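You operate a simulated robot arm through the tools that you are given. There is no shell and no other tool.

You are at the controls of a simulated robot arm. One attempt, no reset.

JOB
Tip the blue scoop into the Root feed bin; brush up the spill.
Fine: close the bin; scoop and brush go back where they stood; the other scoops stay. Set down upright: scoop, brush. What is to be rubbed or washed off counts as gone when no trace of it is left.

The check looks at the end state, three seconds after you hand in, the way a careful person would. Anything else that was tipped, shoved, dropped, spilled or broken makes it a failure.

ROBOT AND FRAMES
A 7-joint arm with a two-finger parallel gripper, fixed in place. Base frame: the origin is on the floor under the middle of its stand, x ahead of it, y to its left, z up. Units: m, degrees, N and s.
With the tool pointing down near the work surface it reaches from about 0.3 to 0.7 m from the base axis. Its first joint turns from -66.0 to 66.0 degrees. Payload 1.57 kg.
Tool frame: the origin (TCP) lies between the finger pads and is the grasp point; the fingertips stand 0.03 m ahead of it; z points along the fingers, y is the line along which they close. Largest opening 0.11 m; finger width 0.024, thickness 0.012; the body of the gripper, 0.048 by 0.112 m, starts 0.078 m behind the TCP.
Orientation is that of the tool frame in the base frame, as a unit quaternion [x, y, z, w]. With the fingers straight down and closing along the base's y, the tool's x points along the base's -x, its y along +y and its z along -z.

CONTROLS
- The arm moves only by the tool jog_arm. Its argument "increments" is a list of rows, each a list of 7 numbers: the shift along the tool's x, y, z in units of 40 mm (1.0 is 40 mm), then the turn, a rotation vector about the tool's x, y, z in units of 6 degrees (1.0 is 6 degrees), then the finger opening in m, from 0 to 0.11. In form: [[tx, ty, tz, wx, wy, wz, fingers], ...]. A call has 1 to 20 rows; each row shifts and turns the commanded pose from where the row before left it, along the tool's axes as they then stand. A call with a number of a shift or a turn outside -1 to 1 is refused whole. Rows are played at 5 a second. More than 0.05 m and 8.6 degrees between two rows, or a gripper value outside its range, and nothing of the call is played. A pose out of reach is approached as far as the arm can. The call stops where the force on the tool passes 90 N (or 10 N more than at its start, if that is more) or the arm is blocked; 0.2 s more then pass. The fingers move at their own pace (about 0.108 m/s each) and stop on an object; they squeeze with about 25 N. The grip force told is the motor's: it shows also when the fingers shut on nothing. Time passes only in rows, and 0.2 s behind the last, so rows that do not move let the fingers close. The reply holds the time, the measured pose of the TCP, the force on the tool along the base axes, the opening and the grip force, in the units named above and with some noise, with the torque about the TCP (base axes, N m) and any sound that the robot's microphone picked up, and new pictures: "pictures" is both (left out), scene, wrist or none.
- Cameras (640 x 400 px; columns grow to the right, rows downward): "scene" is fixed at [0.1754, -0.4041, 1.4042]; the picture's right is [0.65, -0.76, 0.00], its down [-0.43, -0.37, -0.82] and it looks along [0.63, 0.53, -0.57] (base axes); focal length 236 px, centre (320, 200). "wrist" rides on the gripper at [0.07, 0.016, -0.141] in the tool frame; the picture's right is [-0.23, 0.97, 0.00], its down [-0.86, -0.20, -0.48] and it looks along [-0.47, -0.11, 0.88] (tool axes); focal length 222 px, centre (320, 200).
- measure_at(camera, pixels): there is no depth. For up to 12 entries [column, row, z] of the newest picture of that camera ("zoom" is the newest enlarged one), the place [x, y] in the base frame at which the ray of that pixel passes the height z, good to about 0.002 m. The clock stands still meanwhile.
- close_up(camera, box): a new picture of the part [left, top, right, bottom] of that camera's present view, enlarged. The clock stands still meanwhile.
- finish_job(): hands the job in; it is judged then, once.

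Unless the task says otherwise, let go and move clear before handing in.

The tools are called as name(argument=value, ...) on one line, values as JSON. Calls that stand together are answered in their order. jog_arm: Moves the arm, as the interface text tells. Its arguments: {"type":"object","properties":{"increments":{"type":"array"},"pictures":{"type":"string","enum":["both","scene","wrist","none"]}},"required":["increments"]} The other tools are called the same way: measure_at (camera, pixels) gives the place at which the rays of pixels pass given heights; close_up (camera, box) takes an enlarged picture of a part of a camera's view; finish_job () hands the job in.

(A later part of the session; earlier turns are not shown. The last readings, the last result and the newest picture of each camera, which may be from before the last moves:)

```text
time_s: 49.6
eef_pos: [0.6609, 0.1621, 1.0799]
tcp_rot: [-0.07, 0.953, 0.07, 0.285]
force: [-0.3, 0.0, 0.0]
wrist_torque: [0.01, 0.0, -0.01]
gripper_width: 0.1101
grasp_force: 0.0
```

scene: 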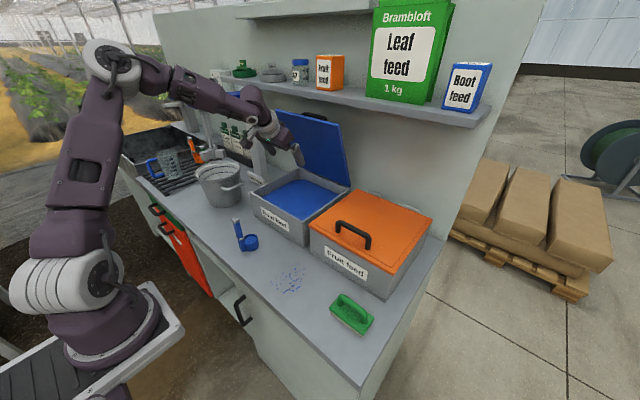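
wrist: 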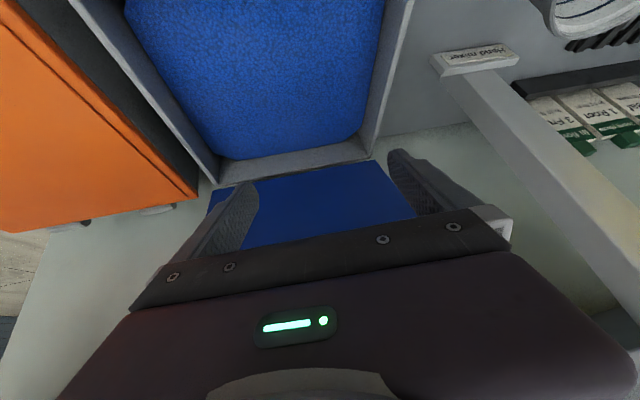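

The whole tipping path is reachable in both directions. From the wrist view the handle faces are yawed about −4.5°, so I'll set the tool to that yaw with a 30° pitch and go above the scoop.

jog_arm(increments=[[0, 0, 0, 0.677, 0.171, 0.528, 0.11], [0, 0, 0, 0.677, 0.171, 0.528, 0.11], [0, 0, 0, 0.677, 0.171, 0.528, 0.11], [0.931, -0.069, -0.249, 0, 0, 0, 0.11], [0.931, -0.069, -0.249, 0, 0, 0, 0.11], [0.931, -0.069, -0.249, 0, 0, 0, 0.11], [0.931, -0.069, -0.249, 0, 0, 0, 0.11], [0.931, -0.069, -0.249, 0, 0, 0, 0.11], [0.931, -0.069, -0.249, 0, 0, 0, 0.11], [0, 0, 0, 0, 0, 0, 0.11]])

```text
time_s: 51.8
eef_pos: [0.4334, 0.1628, 1.0217]
tcp_rot: [0.037, 0.966, -0.01, 0.257]
force: [-0.7, 0.2, 0.0]
wrist_torque: [0.02, 0.01, 0.01]
gripper_width: 0.1098
grasp_force: 0.0
```

scene: 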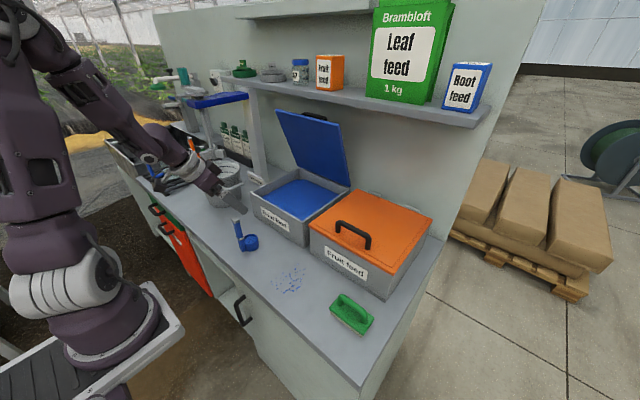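
wrist: 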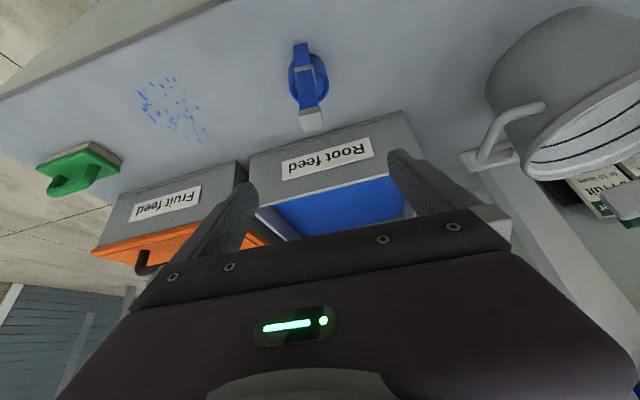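

At (0.433,0.163,1.022) the scoop stands between the fingers at wrist px (310,110). I'll take a close-up to check centring and yaw.

close_up(camera="wrist", box=[250, 30, 378, 140])

```text
3.64 times, centred on (314, 85) of wrist
```

zoom: 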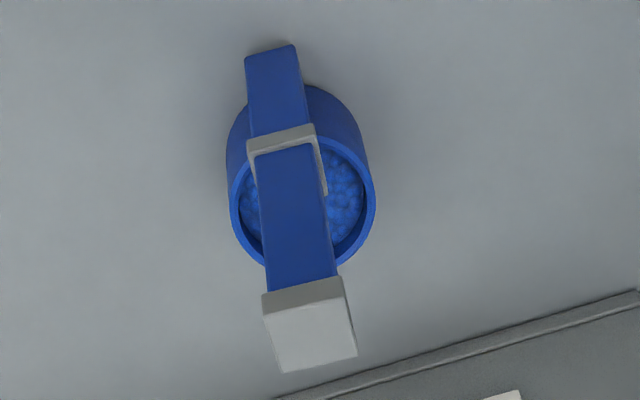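

measure_at(camera="zoom", pixels=[[263, 317, 0.937], [343, 297, 0.937], [357, 355, 0.937], [283, 372, 0.937], [269, 50, 0.802], [245, 57, 0.802], [293, 45, 0.802], [300, 190, 0.835], [230, 190, 0.835], [374, 190, 0.835], [300, 262, 0.835]])

```text
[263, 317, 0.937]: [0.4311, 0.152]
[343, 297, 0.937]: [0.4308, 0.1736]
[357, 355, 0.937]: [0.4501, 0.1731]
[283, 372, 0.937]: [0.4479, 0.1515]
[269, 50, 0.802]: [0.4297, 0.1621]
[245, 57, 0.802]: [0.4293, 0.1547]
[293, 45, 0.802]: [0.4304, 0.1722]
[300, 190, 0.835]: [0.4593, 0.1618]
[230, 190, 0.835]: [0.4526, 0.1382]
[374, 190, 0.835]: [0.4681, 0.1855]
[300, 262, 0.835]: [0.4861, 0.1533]
```

The cap centre is (0.440,0.1625) and the tool closing line is parallel to the handle faces. I'll descend halfway and check for drift.

jog_arm(increments=[[0.361, 0.005, 0.708, 0, 0, 0, 0.11], [0.361, 0.005, 0.708, 0, 0, 0, 0.11], [0, 0, 0, 0, 0, 0, 0.11]], pictures="none")

```text
time_s: 52.6
eef_pos: [0.4387, 0.1616, 0.9591]
tcp_rot: [0.036, 0.966, -0.008, 0.257]
force: [0.3, -0.1, 0.9]
wrist_torque: [0.01, 0.03, 0.02]
gripper_width: 0.1101
grasp_force: 0.1
```

No drift. I'll descend to grasp height.

jog_arm(increments=[[0.39, 0.02, 0.7, 0, 0, 0, 0.11], [0.39, 0.02, 0.7, 0, 0, 0, 0.11], [0, 0, 0, 0, 0, 0, 0.11]])

```text
time_s: 53.4
eef_pos: [0.4387, 0.1648, 0.8938]
tcp_rot: [0.037, 0.966, -0.009, 0.257]
force: [-0.2, -0.3, 0.9]
wrist_torque: [0.03, 0.02, 0.0]
gripper_width: 0.11
grasp_force: 0.1
```

scene: 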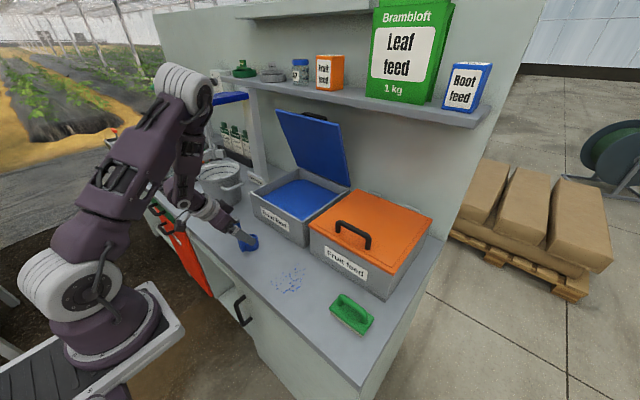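
wrist: 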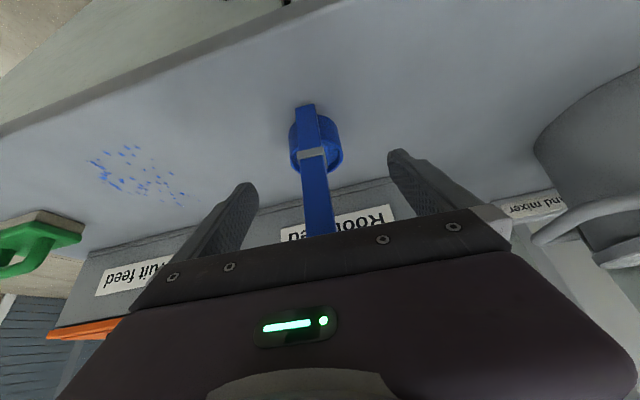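

The handle sits between the finger pads at wrist px (315,190). Closing the fingers on it now.

jog_arm(increments=[[0, 0, 0, 0, 0, 0, 0.0], [0, 0, 0, 0, 0, 0, 0.0], [0, 0, 0, 0, 0, 0, 0.0], [0, 0, 0, 0, 0, 0, 0.0]])

```text
time_s: 54.4
eef_pos: [0.4387, 0.1652, 0.8927]
tcp_rot: [0.038, 0.966, -0.009, 0.257]
force: [-0.5, 0.3, 1.5]
wrist_torque: [-0.01, -0.04, 0.0]
gripper_width: 0.0177
grasp_force: 25.3
```

scene: 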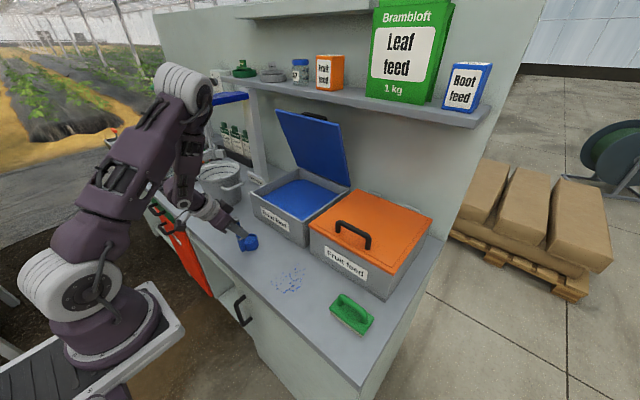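
wrist: 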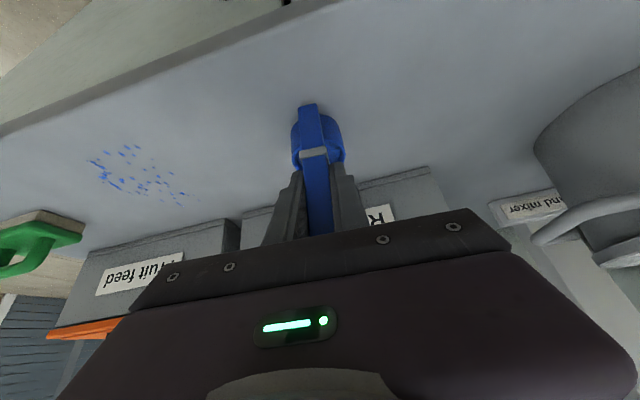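

Gripped at 17.7 mm with 25 N. Lifting straight up, keeping the scoop level.

jog_arm(increments=[[-0.2, 0, -0.346, 0, 0, 0, 0.0], [-0.2, 0, -0.346, 0, 0, 0, 0.0], [-0.4, 0, -0.693, 0, 0, 0, 0.0], [-0.4, 0, -0.693, 0, 0, 0, 0.0], [-0.4, 0, -0.693, 0, 0, 0, 0.0], [-0.4, 0, -0.693, 0, 0, 0, 0.0], [-0.4, 0, -0.693, 0, 0, 0, 0.0], [0, 0, 0, 0, 0, 0, 0.0]])

```text
time_s: 56.2
eef_pos: [0.4412, 0.1634, 1.0835]
tcp_rot: [0.037, 0.966, -0.009, 0.257]
force: [0.1, 0.6, -1.7]
wrist_torque: [-0.02, 0.05, 0.02]
gripper_width: 0.0176
grasp_force: 25.1
```

scene: 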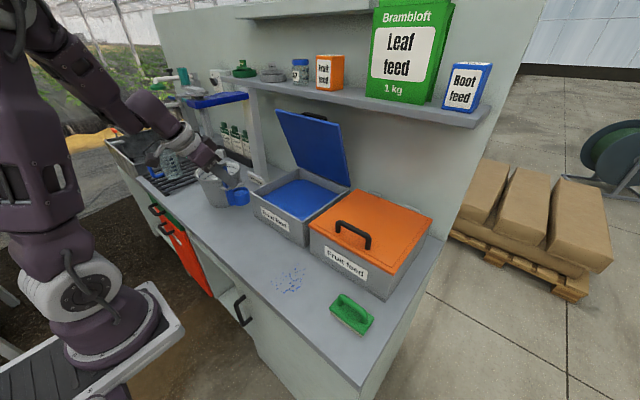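
wrist: 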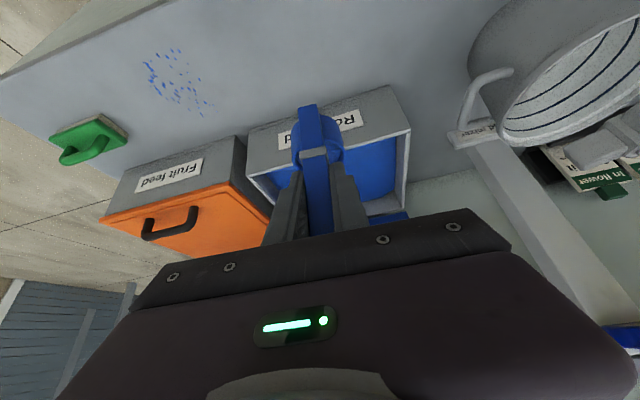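

The scoop is lifted level. I'll carry it slowly over the bin to about (0.665,0.16,1.09).

jog_arm(increments=[[-0.3, 0.02, 0.16, 0, 0, 0, 0.0], [-0.6, 0.045, 0.32, 0, 0, 0, 0.0], [-0.6, 0.045, 0.32, 0, 0, 0, 0.0], [-0.6, 0.045, 0.32, 0, 0, 0, 0.0], [-0.6, 0.045, 0.32, 0, 0, 0, 0.0], [-0.6, 0.045, 0.32, 0, 0, 0, 0.0], [-0.6, 0.045, 0.32, 0, 0, 0, 0.0], [-0.6, 0.045, 0.32, 0, 0, 0, 0.0], [-0.43, 0.03, 0.24, 0, 0, 0, 0.0], [0, 0, 0, 0, 0, 0, 0.0]])

```text
time_s: 58.4
eef_pos: [0.6649, 0.1615, 1.0911]
tcp_rot: [0.037, 0.966, -0.009, 0.257]
force: [-0.9, 0.0, -1.1]
wrist_torque: [0.02, 0.03, -0.01]
gripper_width: 0.0177
grasp_force: 25.0
```

scene: 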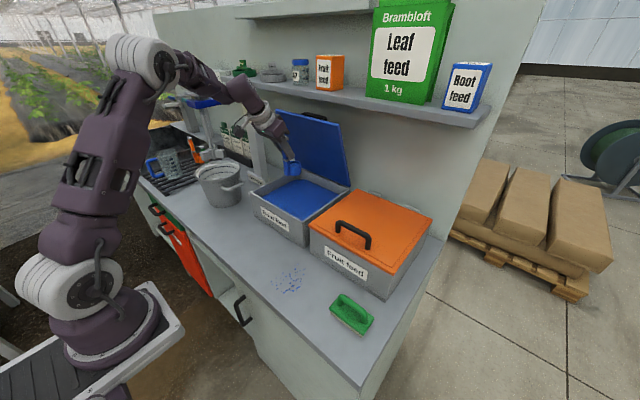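
wrist: 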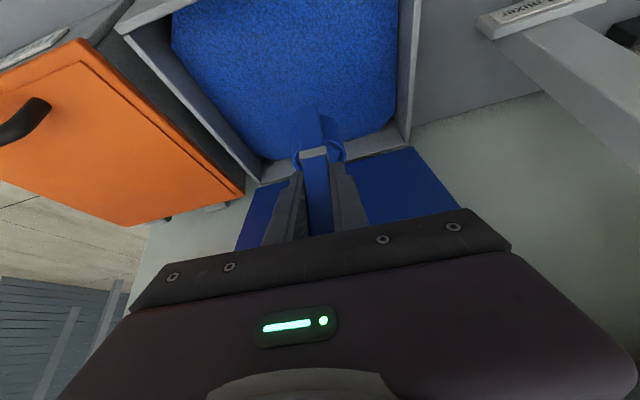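

The cup hangs over the feed inside the bin walls at wrist px (318,140). I'll start the roll, first half.

jog_arm(increments=[[0, 0, 0, 0, 0, -1, 0.0], [0, 0, 0, 0, 0, -1, 0.0], [0, 0, 0, 0, 0, -1, 0.0], [0, 0, 0, 0, 0, -1, 0.0], [0, 0, 0, 0, 0, -1, 0.0], [0, 0, 0, 0, 0, -1, 0.0], [0, 0, 0, 0, 0, -1, 0.0], [0, 0, 0, 0, 0, -1, 0.0], [0, 0, 0, 0, 0, -1, 0.0], [0, 0, 0, 0, 0, -1, 0.0], [0, 0, 0, 0, 0, -1, 0.0], [0, 0, 0, 0, 0, -1, 0.0], [0, 0, 0, 0, 0, -1, 0.0], [0, 0, 0, 0, 0, -1, 0.0], [0, 0, 0, 0, 0, 0, 0.0]])

```text
time_s: 61.6
eef_pos: [0.6637, 0.161, 1.0923]
tcp_rot: [-0.619, 0.742, -0.179, 0.185]
force: [0.0, 0.2, -1.1]
wrist_torque: [0.01, 0.03, -0.01]
gripper_width: 0.0176
grasp_force: 24.7
```

scene: 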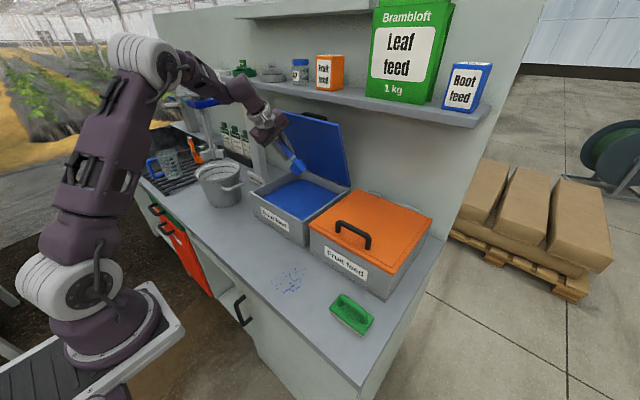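
wrist: 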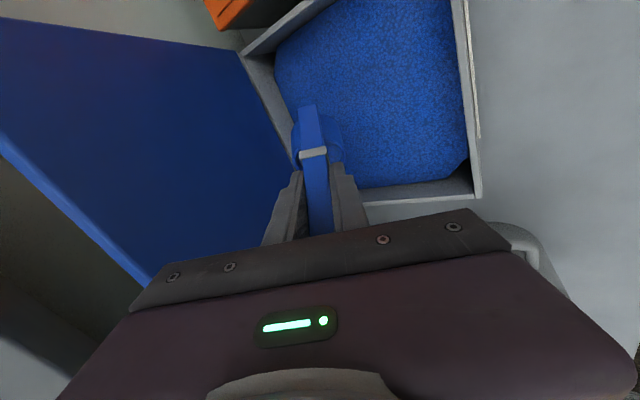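

Stable at −84°, with the cup still well inside the bin. Continuing to −168°.

jog_arm(increments=[[0, 0, 0, 0, 0, -1, 0.0], [0, 0, 0, 0, 0, -1, 0.0], [0, 0, 0, 0, 0, -1, 0.0], [0, 0, 0, 0, 0, -1, 0.0], [0, 0, 0, 0, 0, -1, 0.0], [0, 0, 0, 0, 0, -1, 0.0], [0, 0, 0, 0, 0, -1, 0.0], [0, 0, 0, 0, 0, -1, 0.0], [0, 0, 0, 0, 0, -1, 0.0], [0, 0, 0, 0, 0, -1, 0.0], [0, 0, 0, 0, 0, -1, 0.0], [0, 0, 0, 0, 0, -1, 0.0], [0, 0, 0, 0, 0, -1, 0.0], [0, 0, 0, 0, 0, -1, 0.0], [0, 0, 0, 0, 0, 0, 0.0]])

```text
time_s: 64.8
eef_pos: [0.6637, 0.1604, 1.0927]
tcp_rot: [0.956, -0.137, 0.257, -0.017]
force: [0.2, -0.7, -1.0]
wrist_torque: [0.01, 0.06, 0.01]
gripper_width: 0.0175
grasp_force: 24.9
```

scene: 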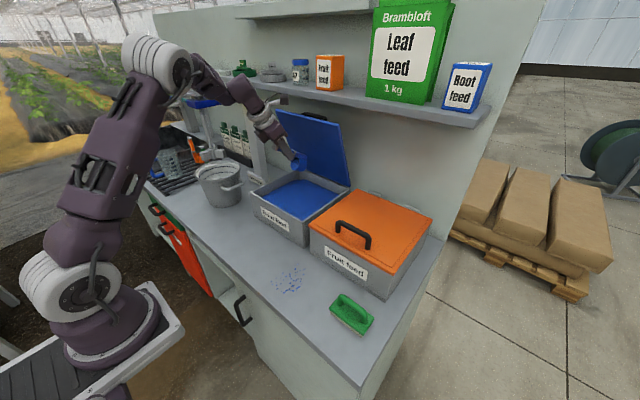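
wrist: 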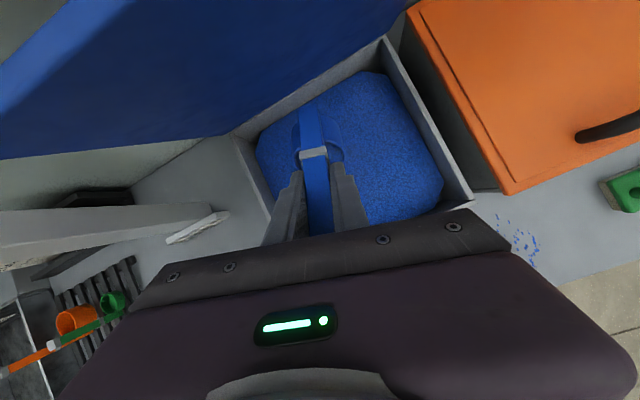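

The tilt is now about 57° with the cup above the feed. Next I'll pitch the tool up to tip it fully, first half.

jog_arm(increments=[[0, 0, 0, 0.206, 0.978, 0, 0.0], [0, 0, 0, 0.206, 0.978, 0, 0.0], [0, 0, 0, 0.206, 0.978, 0, 0.0], [0, 0, 0, 0.206, 0.978, 0, 0.0], [0, 0, 0, 0.206, 0.978, 0, 0.0], [0, 0, 0, 0.206, 0.978, 0, 0.0], [0, 0, 0, 0.206, 0.978, 0, 0.0], [0, 0, 0, 0, 0, 0, 0.0]])

```text
time_s: 66.6
eef_pos: [0.6627, 0.1604, 1.0932]
tcp_rot: [0.801, -0.115, 0.587, -0.039]
force: [-0.1, 0.6, -0.5]
wrist_torque: [0.01, 0.07, 0.02]
gripper_width: 0.0175
grasp_force: 25.1
```

scene: 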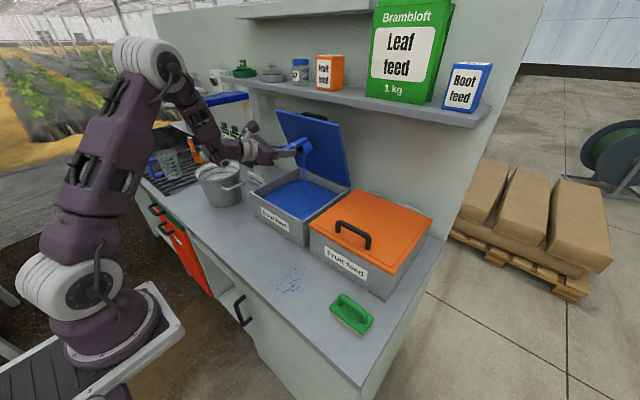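
wrist: 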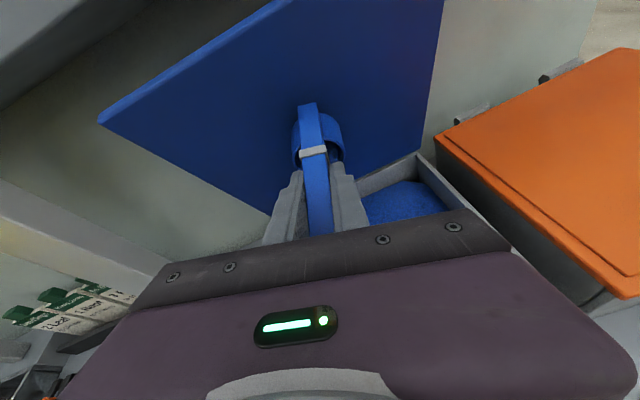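

A stream of feed is falling from the cup into the bin near scene px (305,175). I'll keep tipping and then dwell so it empties.

jog_arm(increments=[[0, 0, 0, 0.206, 0.978, 0, 0.0], [0, 0, 0, 0.206, 0.978, 0, 0.0], [0, 0, 0, 0.206, 0.978, 0, 0.0], [0, 0, 0, 0.206, 0.978, 0, 0.0], [0, 0, 0, 0.206, 0.978, 0, 0.0], [0, 0, 0, 0.206, 0.978, 0, 0.0], [0, 0, 0, 0, 0, 0, 0.0], [0, 0, 0, 0, 0, 0, 0.0], [0, 0, 0, 0, 0, 0, 0.0], [0, 0, 0, 0, 0, 0, 0.0], [0, 0, 0, 0, 0, 0, 0.0]])

close_up(camera="scene", box=[230, 100, 390, 260])

```text
time_s: 69.0
eef_pos: [0.6637, 0.1601, 1.0931]
tcp_rot: [0.583, -0.084, 0.806, -0.054]
force: [0.1, -0.4, -0.4]
wrist_torque: [-0.01, -0.01, 0.02]
gripper_width: 0.018
grasp_force: 25.5
```

scene: 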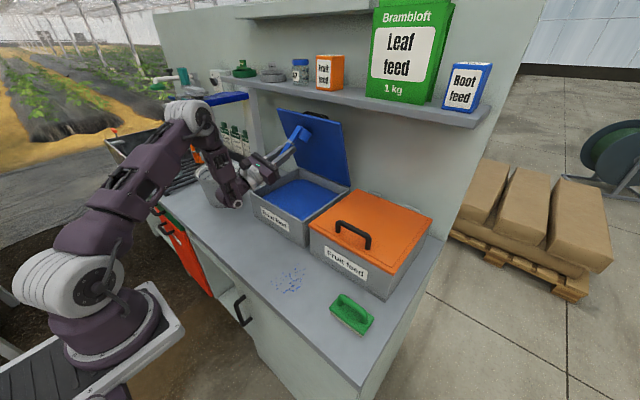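
wrist: 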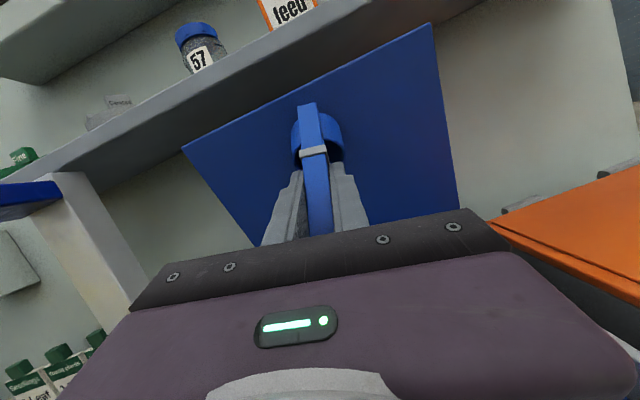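

```text
2.50 times, centred on (310, 180) of scene
```

zoom: 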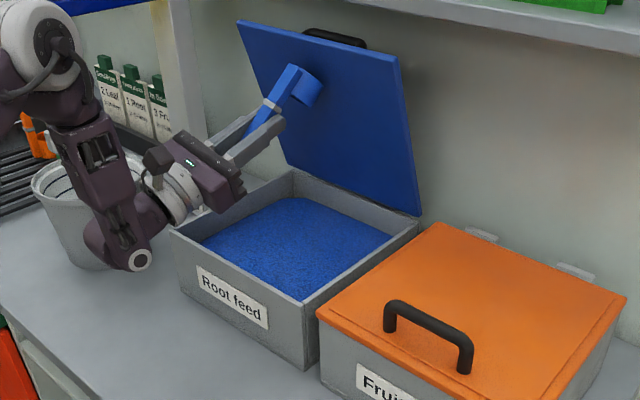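

The stream has stopped and the load reads near the empty weight. The feed level is inside the bin, and I see nothing on the counter around it. I'll reverse the motion: pitch down, then unroll.

jog_arm(increments=[[0, 0, 0, 0, 0, 0, 0.0], [0, 0, 0, 0, 0, 0, 0.0], [0, 0, 0, -0.206, -0.978, 0, 0.0], [0, 0, 0, -0.206, -0.978, 0, 0.0], [0, 0, 0, -0.206, -0.978, 0, 0.0], [0, 0, 0, -0.206, -0.978, 0, 0.0], [0, 0, 0, -0.206, -0.978, 0, 0.0], [0, 0, 0, -0.206, -0.978, 0, 0.0], [0, 0, 0, -0.206, -0.978, 0, 0.0], [0, 0, 0, -0.206, -0.978, 0, 0.0], [0, 0, 0, -0.206, -0.978, 0, 0.0], [0, 0, 0, -0.206, -0.978, 0, 0.0], [0, 0, 0, -0.206, -0.978, 0, 0.0], [0, 0, 0, -0.206, -0.978, 0, 0.0], [0, 0, 0, -0.206, -0.978, 0, 0.0], [0, 0, 0, 0, 0, 0, 0.0]], pictures="none")

jog_arm(increments=[[0, 0, 0, 0, 0, 1, 0.0], [0, 0, 0, 0, 0, 1, 0.0], [0, 0, 0, 0, 0, 1, 0.0], [0, 0, 0, 0, 0, 1, 0.0], [0, 0, 0, 0, 0, 1, 0.0], [0, 0, 0, 0, 0, 1, 0.0], [0, 0, 0, 0, 0, 1, 0.0], [0, 0, 0, 0, 0, 1, 0.0], [0, 0, 0, 0, 0, 1, 0.0], [0, 0, 0, 0, 0, 1, 0.0], [0, 0, 0, 0, 0, 1, 0.0], [0, 0, 0, 0, 0, 1, 0.0], [0, 0, 0, 0, 0, 1, 0.0], [0, 0, 0, 0, 0, 1, 0.0], [0, 0, 0, 0, 0, 0, 0.0]], pictures="none")

jog_arm(increments=[[0, 0, 0, 0, 0, 1, 0.0], [0, 0, 0, 0, 0, 1, 0.0], [0, 0, 0, 0, 0, 1, 0.0], [0, 0, 0, 0, 0, 1, 0.0], [0, 0, 0, 0, 0, 1, 0.0], [0, 0, 0, 0, 0, 1, 0.0], [0, 0, 0, 0, 0, 1, 0.0], [0, 0, 0, 0, 0, 1, 0.0], [0, 0, 0, 0, 0, 1, 0.0], [0, 0, 0, 0, 0, 1, 0.0], [0, 0, 0, 0, 0, 1, 0.0], [0, 0, 0, 0, 0, 1, 0.0], [0, 0, 0, 0, 0, 1, 0.0], [0, 0, 0, 0, 0, 1, 0.0], [0, 0, 0, 0, 0, 0, 0.0]], pictures="both")

```text
time_s: 72.4
eef_pos: [0.6648, 0.1592, 1.0913]
tcp_rot: [0.956, -0.139, 0.256, -0.017]
force: [0.1, 0.4, 0.2]
wrist_torque: [-0.02, 0.03, -0.03]
gripper_width: 0.0177
grasp_force: 24.7
```

```text
time_s: 75.6
eef_pos: [0.6638, 0.1612, 1.0923]
tcp_rot: [-0.618, 0.743, -0.179, 0.185]
force: [0.8, -0.2, -0.7]
wrist_torque: [-0.01, 0.0, 0.01]
gripper_width: 0.0175
grasp_force: 24.7
```

```text
time_s: 78.8
eef_pos: [0.6635, 0.161, 1.093]
tcp_rot: [0.037, 0.966, -0.009, 0.257]
force: [-0.8, 0.1, -0.4]
wrist_torque: [0.0, 0.02, -0.01]
gripper_width: 0.0176
grasp_force: 25.1
```

scene: 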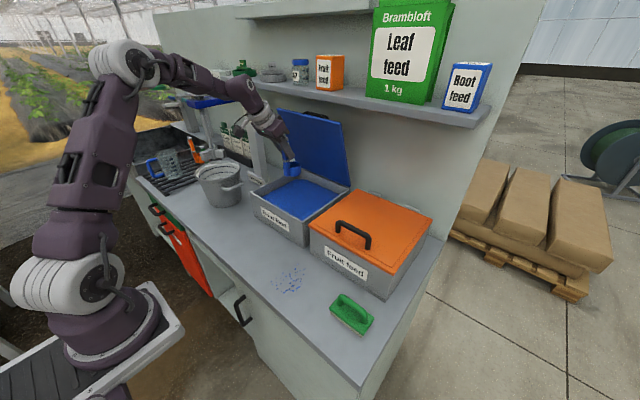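
wrist: 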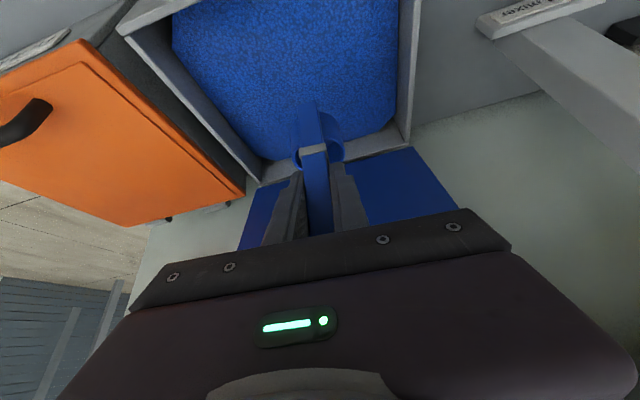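

close_up(camera="scene", box=[250, 140, 340, 210])

close_up(camera="wrist", box=[270, 90, 370, 190])

close_up(camera="scene", box=[220, 190, 400, 310])

```text
5.71 times, centred on (295, 175) of scene
```

zoom: 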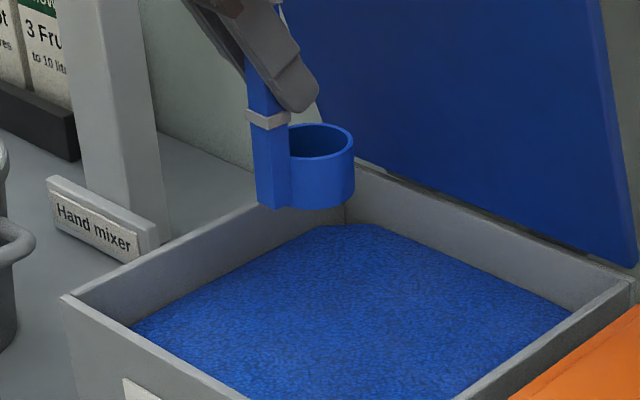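

```text
4.00 times, centred on (320, 140) of wrist
```

zoom: 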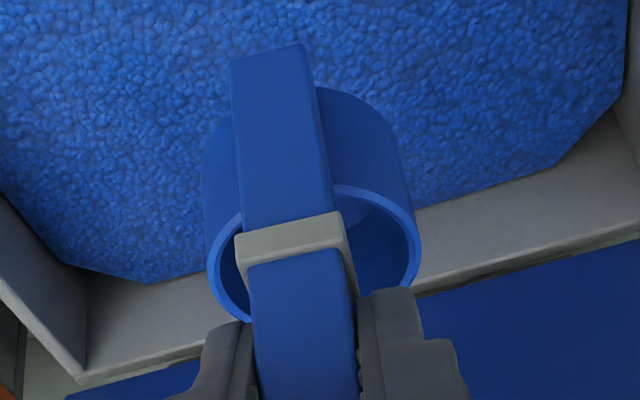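

```text
3.33 times, centred on (310, 250) of scene
```

zoom: 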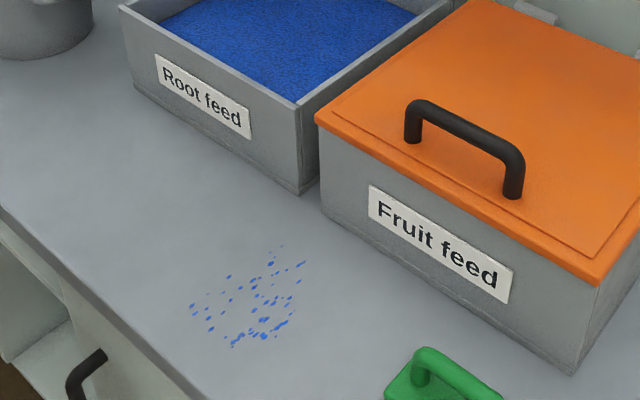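

The cup is empty (wrist and scene close-ups show bare inside walls) and no new feed lies on the counter. I'll carry the scoop back above its original spot.

jog_arm(increments=[[0.6, -0.05, -0.32, 0, 0, 0, 0.0], [0.6, -0.05, -0.32, 0, 0, 0, 0.0], [0.6, -0.05, -0.32, 0, 0, 0, 0.0], [0.6, -0.05, -0.32, 0, 0, 0, 0.0], [0.6, -0.05, -0.32, 0, 0, 0, 0.0], [0.6, -0.05, -0.32, 0, 0, 0, 0.0], [0.6, -0.05, -0.32, 0, 0, 0, 0.0], [0.6, -0.05, -0.32, 0, 0, 0, 0.0], [0.13, -0.005, -0.08, 0, 0, 0, 0.0], [0, 0, 0, 0, 0, 0, 0.0], [0.4, 0, 0.693, 0, 0, 0, 0.0], [0.4, 0, 0.693, 0, 0, 0, 0.0], [0.4, 0, 0.693, 0, 0, 0, 0.0], [0.4, 0, 0.693, 0, 0, 0, 0.0], [0.4, 0, 0.693, 0, 0, 0, 0.0], [0, 0, 0, 0, 0, 0, 0.0], [0, 0, 0, 0, 0, 0, 0.0]])

```text
time_s: 82.4
eef_pos: [0.4402, 0.1629, 0.9266]
tcp_rot: [0.037, 0.966, -0.01, 0.256]
force: [-0.1, 0.2, 0.2]
wrist_torque: [0.0, 0.03, 0.01]
gripper_width: 0.0176
grasp_force: 24.8
```

scene: 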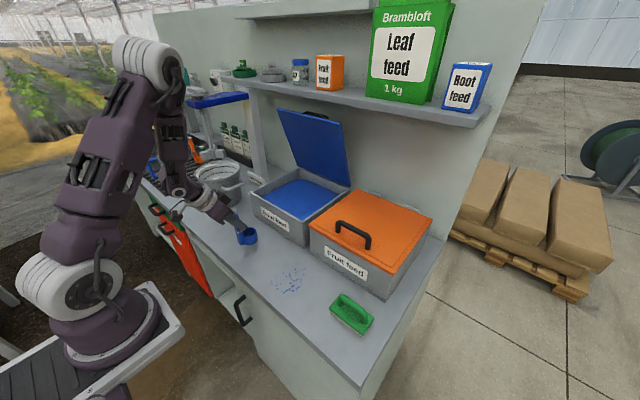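
wrist: 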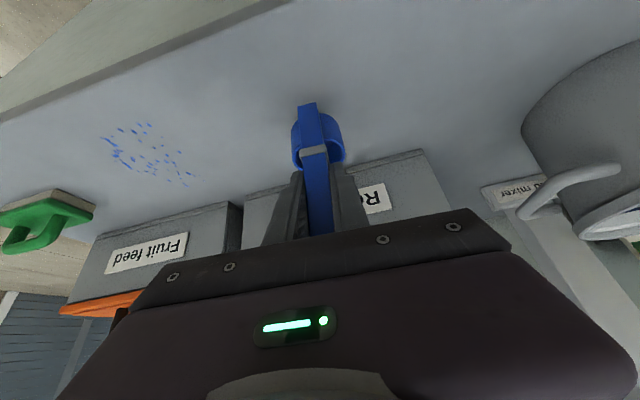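

The pose is right over the original spot at (0.440,0.163), with 33 mm still to lower. I'll go down 31 mm, then creep to contact.

jog_arm(increments=[[0.19, 0, 0.33, 0, 0, 0, 0.0], [0.19, 0, 0.33, 0, 0, 0, 0.0], [0, 0, 0, 0, 0, 0, 0.0], [0, 0, 0, 0, 0, 0, 0.0]], pictures="none")

jog_arm(increments=[[0.0125, 0, 0.0217, 0, 0, 0, 0.0], [0.0125, 0, 0.0217, 0, 0, 0, 0.0], [0, 0, 0, 0, 0, 0, 0.0]], pictures="none")

```text
time_s: 83.4
eef_pos: [0.4405, 0.1609, 0.8956]
tcp_rot: [0.037, 0.966, -0.009, 0.257]
force: [0.4, -0.3, 1.9]
wrist_torque: [-0.08, -0.12, 0.0]
gripper_width: 0.0173
grasp_force: 25.0
```

```text
time_s: 84.2
eef_pos: [0.4403, 0.1627, 0.8938]
tcp_rot: [0.037, 0.965, -0.009, 0.259]
force: [-1.0, 2.0, 18.6]
wrist_torque: [-0.16, -0.16, -0.01]
gripper_width: 0.0175
grasp_force: 25.1
```

Contact with the counter at 18.6 N. I'll back off 1.5 mm, then open the fingers.

jog_arm(increments=[[-0.019, 0, -0.032, 0, 0, 0, 0.0], [0, 0, 0, 0, 0, 0, 0.0], [0, 0, 0, 0, 0, 0, 0.03], [0, 0, 0, 0, 0, 0, 0.06], [0, 0, 0, 0, 0, 0, 0.11], [0, 0, 0, 0, 0, 0, 0.11], [0, 0, 0, 0, 0, 0, 0.11]])

```text
time_s: 85.8
eef_pos: [0.4404, 0.1613, 0.8965]
tcp_rot: [0.037, 0.966, -0.008, 0.256]
force: [-0.6, 0.2, -0.3]
wrist_torque: [0.0, 0.0, 0.02]
gripper_width: 0.1101
grasp_force: 0.1
```

scene: 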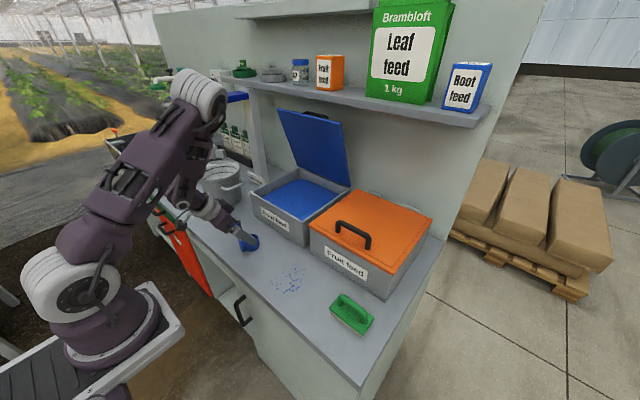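
wrist: 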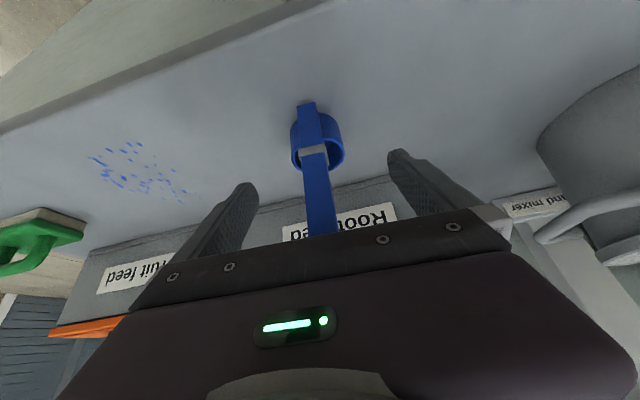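

The scoop stands free between the open fingers. Raising the arm straight up and checking the scoop's position.

jog_arm(increments=[[-0.39, 0, -0.68, 0, 0, 0, 0.11], [-0.39, 0, -0.68, 0, 0, 0, 0.11], [-0.39, 0, -0.68, 0, 0, 0, 0.11], [-0.39, 0, -0.68, 0, 0, 0, 0.11], [0, 0, 0, 0, 0, 0, 0.11]])

close_up(camera="scene", box=[210, 205, 290, 255])

close_up(camera="wrist", box=[250, 30, 378, 140])

```text
time_s: 87.0
eef_pos: [0.4379, 0.161, 1.0221]
tcp_rot: [0.037, 0.965, -0.009, 0.258]
force: [0.0, 0.2, -0.1]
wrist_torque: [0.0, 0.0, 0.0]
gripper_width: 0.1101
grasp_force: 0.0
```

scene: 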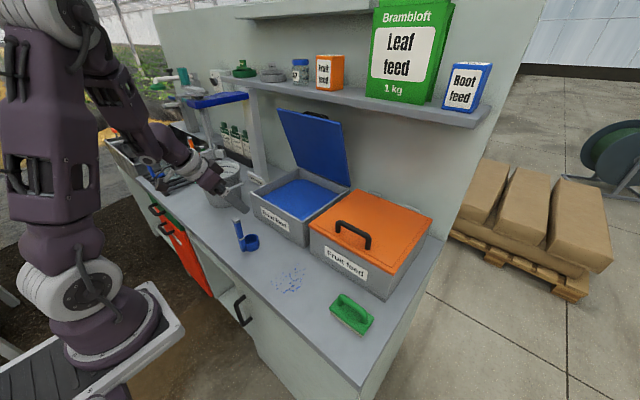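
wrist: 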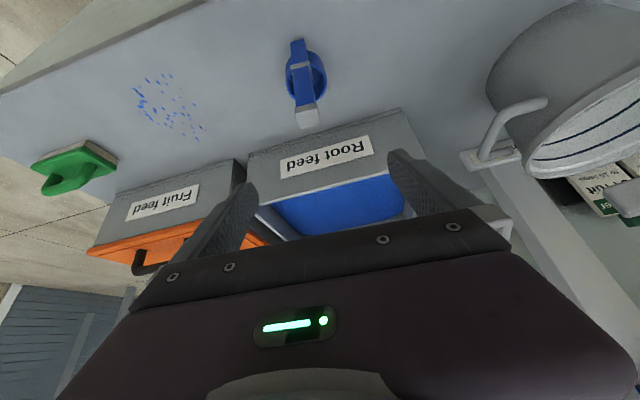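

```text
8.00 times, centred on (250, 230) of scene
```

zoom: 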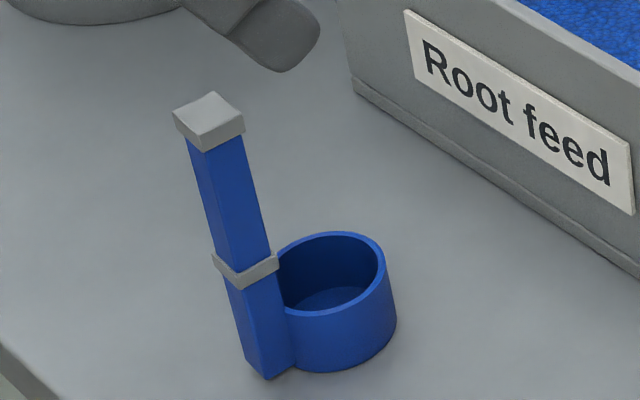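

```text
3.64 times, centred on (314, 85) of wrist
```

zoom: 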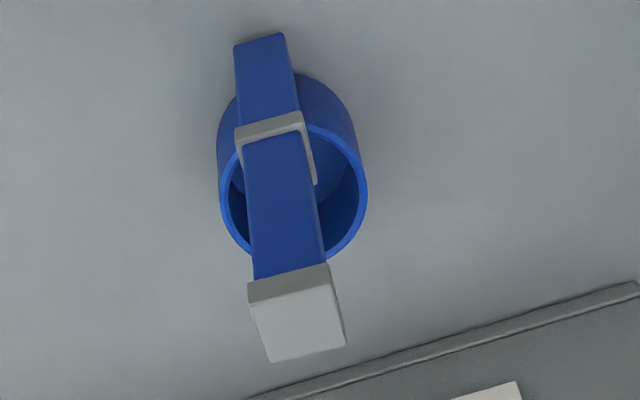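

The scoop is back within about 2 mm of its original spot and upright. Next is the brush: I'll move over toward it with the tool straight down.

jog_arm(increments=[[-0.097, -0.93, -0.023, 0, 0, 0, 0.11], [-0.097, -0.93, -0.023, 0, 0, 0, 0.11], [-0.097, -0.93, -0.023, 0, 0, 0, 0.11], [-0.097, -0.93, -0.023, 0, 0, 0, 0.11], [-0.097, -0.93, -0.023, 0, 0, 0, 0.11], [-0.097, -0.93, -0.023, 0, 0, 0, 0.11], [-0.097, -0.93, -0.023, 0, 0, 0, 0.11], [-0.097, -0.93, -0.023, 0, 0, 0, 0.11], [-0.097, -0.93, -0.023, 0, 0, 0, 0.11], [-0.097, -0.93, -0.023, 0, 0, 0, 0.11], [0, 0, 0, 0, 1, 0, 0.11], [0, 0, 0, 0, 1, 0, 0.11], [0, 0, 0, 0, 1, 0, 0.11], [0, 0, 0, 0, 1, 0, 0.11], [0, 0, 0, 0, 1, 0, 0.11], [0, 0, 0, 0, 0, 0, 0.11]])

measure_at(camera="scene", pixels=[[271.6, 281.8, 0.8], [305.2, 268.9, 0.8], [283.9, 293.8, 0.8], [298.3, 263.8, 0.8], [301, 272, 0.8], [295, 290, 0.8]])

```text
time_s: 90.4
eef_pos: [0.4913, -0.1782, 1.0428]
tcp_rot: [0.038, 0.999, 0.001, -0.002]
force: [0.2, -0.6, 0.5]
wrist_torque: [0.0, 0.0, -0.01]
gripper_width: 0.11
grasp_force: 0.1
out of reach, approached as far as the arm can: row 1, 3, 4, 7, 8, 9, 10
```

scene: 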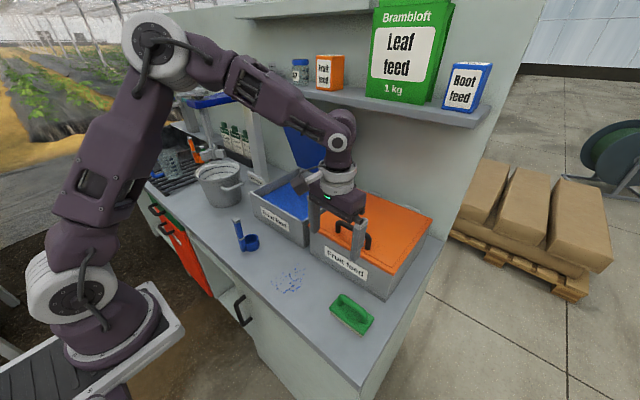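
wrist: 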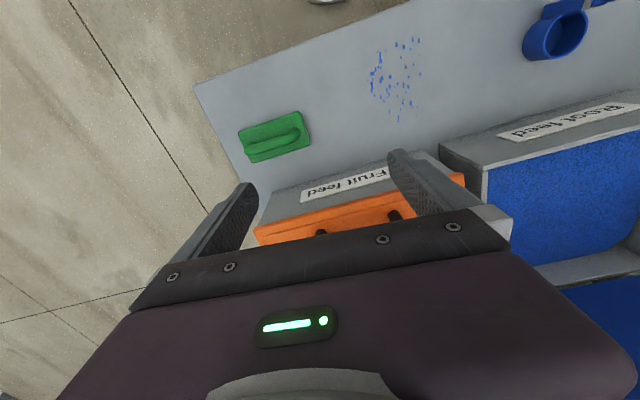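

```text
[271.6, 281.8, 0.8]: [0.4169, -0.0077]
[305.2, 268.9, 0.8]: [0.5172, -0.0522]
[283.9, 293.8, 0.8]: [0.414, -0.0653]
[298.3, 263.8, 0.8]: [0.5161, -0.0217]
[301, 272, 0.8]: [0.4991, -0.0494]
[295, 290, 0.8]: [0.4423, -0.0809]
```

The spill covers about x 0.41–0.52, y −0.085 to −0.005. I'll shift to look straight at the brush (wrist px (275,135)).

jog_arm(increments=[[0.64, -0.78, 0, 0, 0, 0, 0.11], [0.64, -0.78, 0, 0, 0, 0, 0.11], [0, 0, 0.5, 0, 0, 0, 0.11], [0, 0, 0, 0, 0, 0, 0.11]])

close_up(camera="wrist", box=[240, 80, 400, 180])

```text
time_s: 91.4
eef_pos: [0.4347, -0.234, 1.0226]
tcp_rot: [0.039, 0.999, 0.001, -0.001]
force: [-0.1, 1.2, -0.4]
wrist_torque: [0.0, 0.02, 0.04]
gripper_width: 0.1099
grasp_force: 0.0
```

scene: 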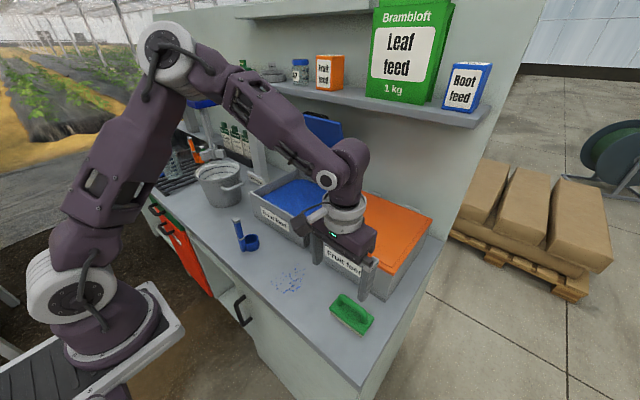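
wrist: 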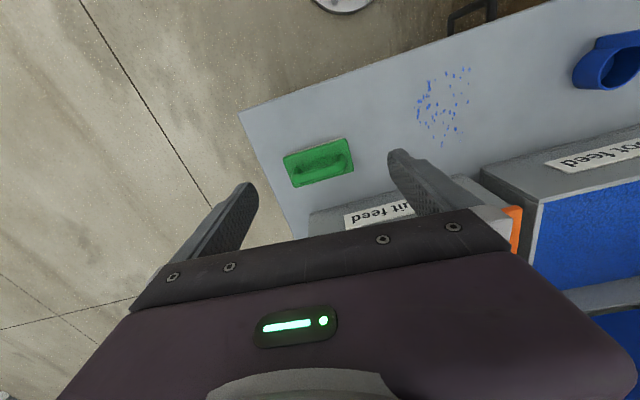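

```text
4.00 times, centred on (320, 130) of wrist
```

zoom: 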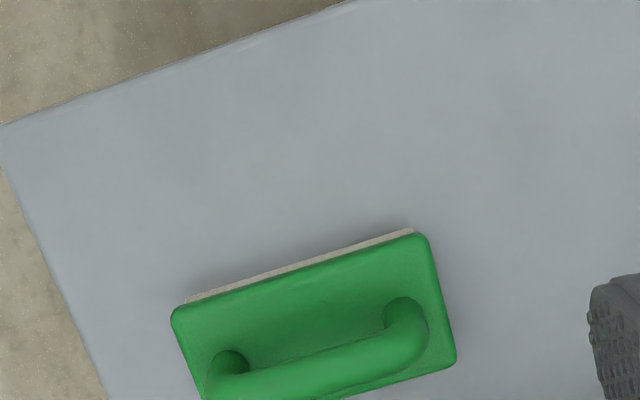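

measure_at(camera="wrist", pixels=[[283, 159.5, 0.82], [346.2, 138.8, 0.82], [353.7, 170.5, 0.82], [283, 159.5, 0.83], [346.2, 138.8, 0.83], [353.7, 170.5, 0.83], [320, 170.5, 0.85], [320, 170.5, 0.86], [320, 170.5, 0.87], [293, 178, 0.86], [344, 164, 0.86]])

measure_at(camera="scene", pixels=[[329.8, 308.5, 0.82], [373.7, 317.5, 0.82], [361.2, 335.2, 0.82], [352.7, 305.5, 0.85], [352.7, 305.5, 0.86], [352.7, 305.5, 0.87], [340.8, 295, 0.86], [364.7, 313.8, 0.86]])

```text
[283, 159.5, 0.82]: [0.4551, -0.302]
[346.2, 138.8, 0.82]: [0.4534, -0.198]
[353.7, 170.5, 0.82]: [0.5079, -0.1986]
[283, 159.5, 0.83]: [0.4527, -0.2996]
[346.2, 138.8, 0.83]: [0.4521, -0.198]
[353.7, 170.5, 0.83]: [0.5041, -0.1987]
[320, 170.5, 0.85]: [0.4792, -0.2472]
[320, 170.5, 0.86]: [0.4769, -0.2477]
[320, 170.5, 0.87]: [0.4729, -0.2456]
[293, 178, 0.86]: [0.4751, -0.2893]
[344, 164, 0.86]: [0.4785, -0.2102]
```

```text
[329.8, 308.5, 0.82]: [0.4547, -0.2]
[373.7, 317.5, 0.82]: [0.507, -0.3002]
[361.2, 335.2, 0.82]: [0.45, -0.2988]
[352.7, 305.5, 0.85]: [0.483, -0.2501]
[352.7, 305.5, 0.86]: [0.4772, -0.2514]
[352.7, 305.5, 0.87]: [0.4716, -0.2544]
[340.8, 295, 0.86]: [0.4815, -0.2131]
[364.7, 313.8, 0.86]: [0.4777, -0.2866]
```

The brush is centred near (0.4785,−0.25), its long axis almost along y (about −2°), the block top at z ≈ 0.82 and the handle bar at z ≈ 0.855. I'll turn the tool 87.5° so the fingers close across the bar, and move over it.

jog_arm(increments=[[0, 0, 0, 0, 0, 1, 0.11], [0, 0, 0, 0, 0, 1, 0.11], [0, 0, 0, 0, 0, 1, 0.11], [0, 0, 0, 0, 0, 1, 0.11], [0, 0, 0, 0, 0, 1, 0.11], [0, 0, 0, 0, 0, 1, 0.11], [0, 0, 0, 0, 0, 1, 0.11], [0, 0, 0, 0, 0, 1, 0.11], [0, 0, 0, 0, 0, 1, 0.11], [0, 0, 0, 0, 0, 1, 0.11], [0, 0, 0, 0, 0, 1, 0.11], [0, 0, 0, 0, 0, 1, 0.11], [0, 0, 0, 0, 0, 1, 0.11], [0, 0, 0, 0, 0, 1, 0.11], [0, 0, 0, 0, 0, 0.58, 0.11], [-0.2, 0.55, 0, 0, 0, 0, 0.11], [-0.2, 0.55, 0, 0, 0, 0, 0.11], [0, 0, 0, 0, 0, 0, 0.11]])

```text
time_s: 95.2
eef_pos: [0.479, -0.2527, 1.0233]
tcp_rot: [0.718, 0.697, 0.0, -0.002]
force: [0.0, 0.0, -0.2]
wrist_torque: [-0.03, 0.0, 0.03]
gripper_width: 0.1101
grasp_force: 0.1
```

scene: 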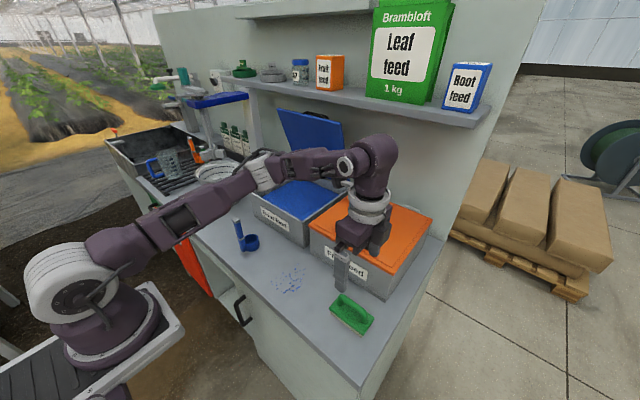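
wrist: 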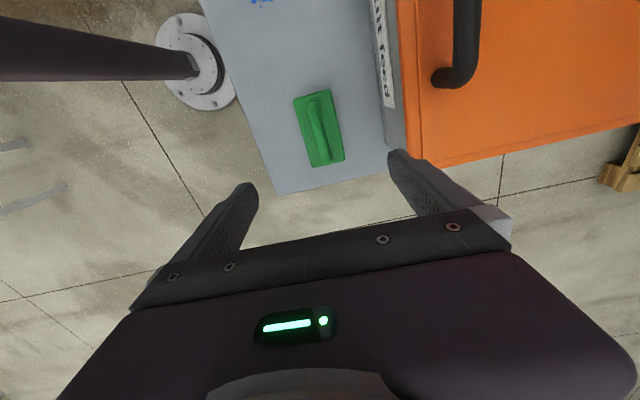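

The wrist view shows the brush well aligned, but the elbow has dropped low near scene px (265,170). That posture is risky. Rolling the negative direction kept the elbow high earlier, so I'll unwind and use the opposite 90° turn.

jog_arm(increments=[[0, 0, -0.3, 0, 0, -1, 0.11], [0, 0, -0.3, 0, 0, -1, 0.11], [0, 0, -0.3, 0, 0, -1, 0.11], [0, 0, 0, 0, 0, -1, 0.11], [0, 0, 0, 0, 0, -1, 0.11], [0, 0, 0, 0, 0, -1, 0.11], [0, 0, 0, 0, 0, -1, 0.11], [0, 0, 0, 0, 0, -1, 0.11], [0, 0, 0, 0, 0, -1, 0.11], [0, 0, 0, 0, 0, -1, 0.11], [0, 0, 0, 0, 0, -1, 0.11], [0, 0, 0, 0, 0, -1, 0.11], [0, 0, 0, 0, 0, -1, 0.11], [0, 0, 0, 0, 0, -1, 0.11], [0, 0, 0, 0, 0, -0.58, 0.11], [0, 0, 0, 0, 0, 0, 0.11]], pictures="scene")

```text
time_s: 98.6
eef_pos: [0.4785, -0.2522, 1.0578]
tcp_rot: [0.038, 0.999, 0.0, -0.001]
force: [0.7, -0.4, -0.1]
wrist_torque: [0.0, -0.03, 0.0]
gripper_width: 0.1101
grasp_force: 0.0
```

scene: 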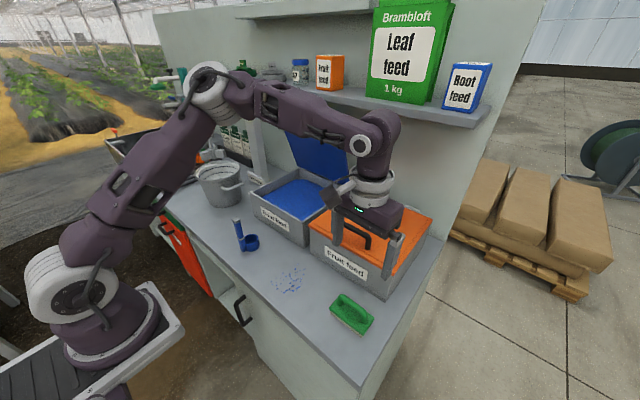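

The elbow is up again. Rotating the other way, −92.5° about the tool axis.

jog_arm(increments=[[0, 0, 0, 0, 0, -1, 0.11], [0, 0, 0, 0, 0, -1, 0.11], [0, 0, 0, 0, 0, -1, 0.11], [0, 0, 0, 0, 0, -1, 0.11], [0, 0, 0, 0, 0, -1, 0.11], [0, 0, 0, 0, 0, -1, 0.11], [0, 0, 0, 0, 0, -1, 0.11], [0, 0, 0, 0, 0, -1, 0.11], [0, 0, 0, 0, 0, -1, 0.11], [0, 0, 0, 0, 0, -1, 0.11], [0, 0, 0, 0, 0, -1, 0.11], [0, 0, 0, 0, 0, -1, 0.11], [0, 0, 0, 0, 0, -1, 0.11], [0, 0, 0, 0, 0, -1, 0.11], [0, 0, 0, 0, 0, -1, 0.11], [0, 0, 0, 0, 0, -0.42, 0.11], [0, 0, 0, 0, 0, 0, 0.11]])

```text
time_s: 102.2
eef_pos: [0.4792, -0.2529, 1.0579]
tcp_rot: [-0.696, 0.718, 0.002, 0.0]
force: [0.3, -0.3, -0.5]
wrist_torque: [-0.01, 0.01, 0.0]
gripper_width: 0.11
grasp_force: 0.1
```

scene: 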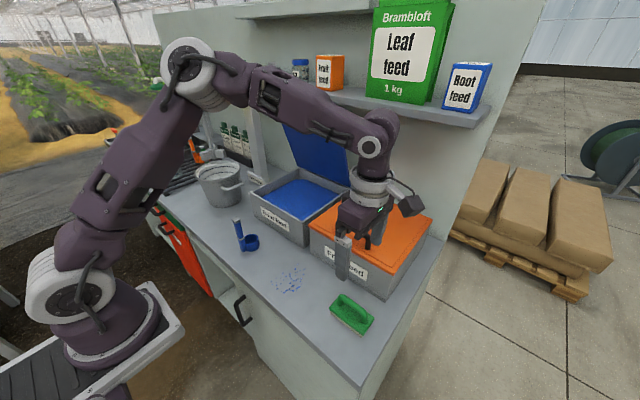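
wrist: 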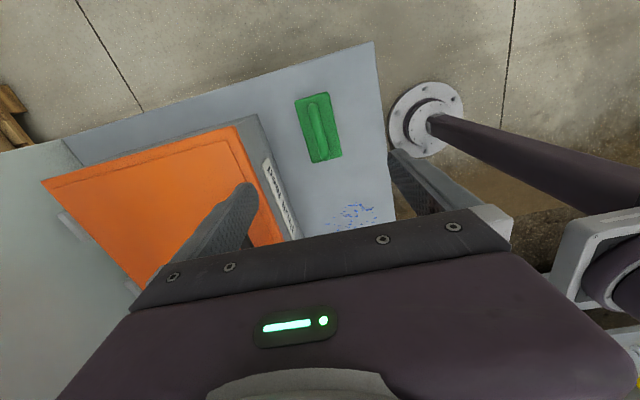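

The posture is good now and the brush is between the finger lines at wrist px (318,127). I'll take a close-up to verify centring on the handle bar.

close_up(camera="wrist", box=[270, 80, 370, 180])

```text
4.00 times, centred on (320, 130) of wrist
```

zoom: 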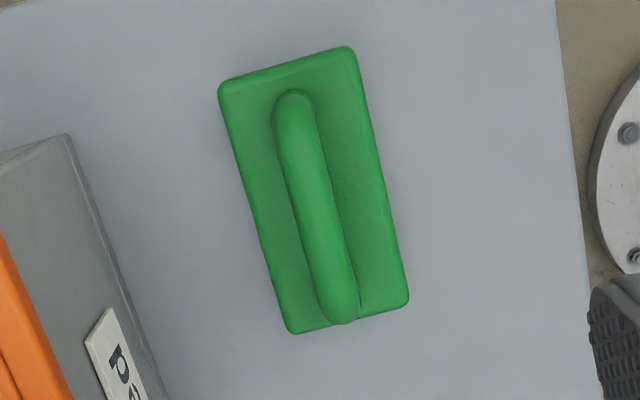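

measure_at(camera="zoom", pixels=[[220, 85, 0.822], [352, 48, 0.822], [408, 303, 0.822], [290, 333, 0.822], [294, 105, 0.858], [340, 310, 0.858], [316, 205, 0.858], [297, 210, 0.855], [336, 202, 0.855]])

```text
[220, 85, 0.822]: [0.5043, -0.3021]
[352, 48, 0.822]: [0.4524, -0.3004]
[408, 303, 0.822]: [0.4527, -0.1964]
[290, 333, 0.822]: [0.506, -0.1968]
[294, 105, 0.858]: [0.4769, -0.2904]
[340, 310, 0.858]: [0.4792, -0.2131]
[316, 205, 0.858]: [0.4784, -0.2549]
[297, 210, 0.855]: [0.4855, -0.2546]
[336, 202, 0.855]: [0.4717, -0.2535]
```

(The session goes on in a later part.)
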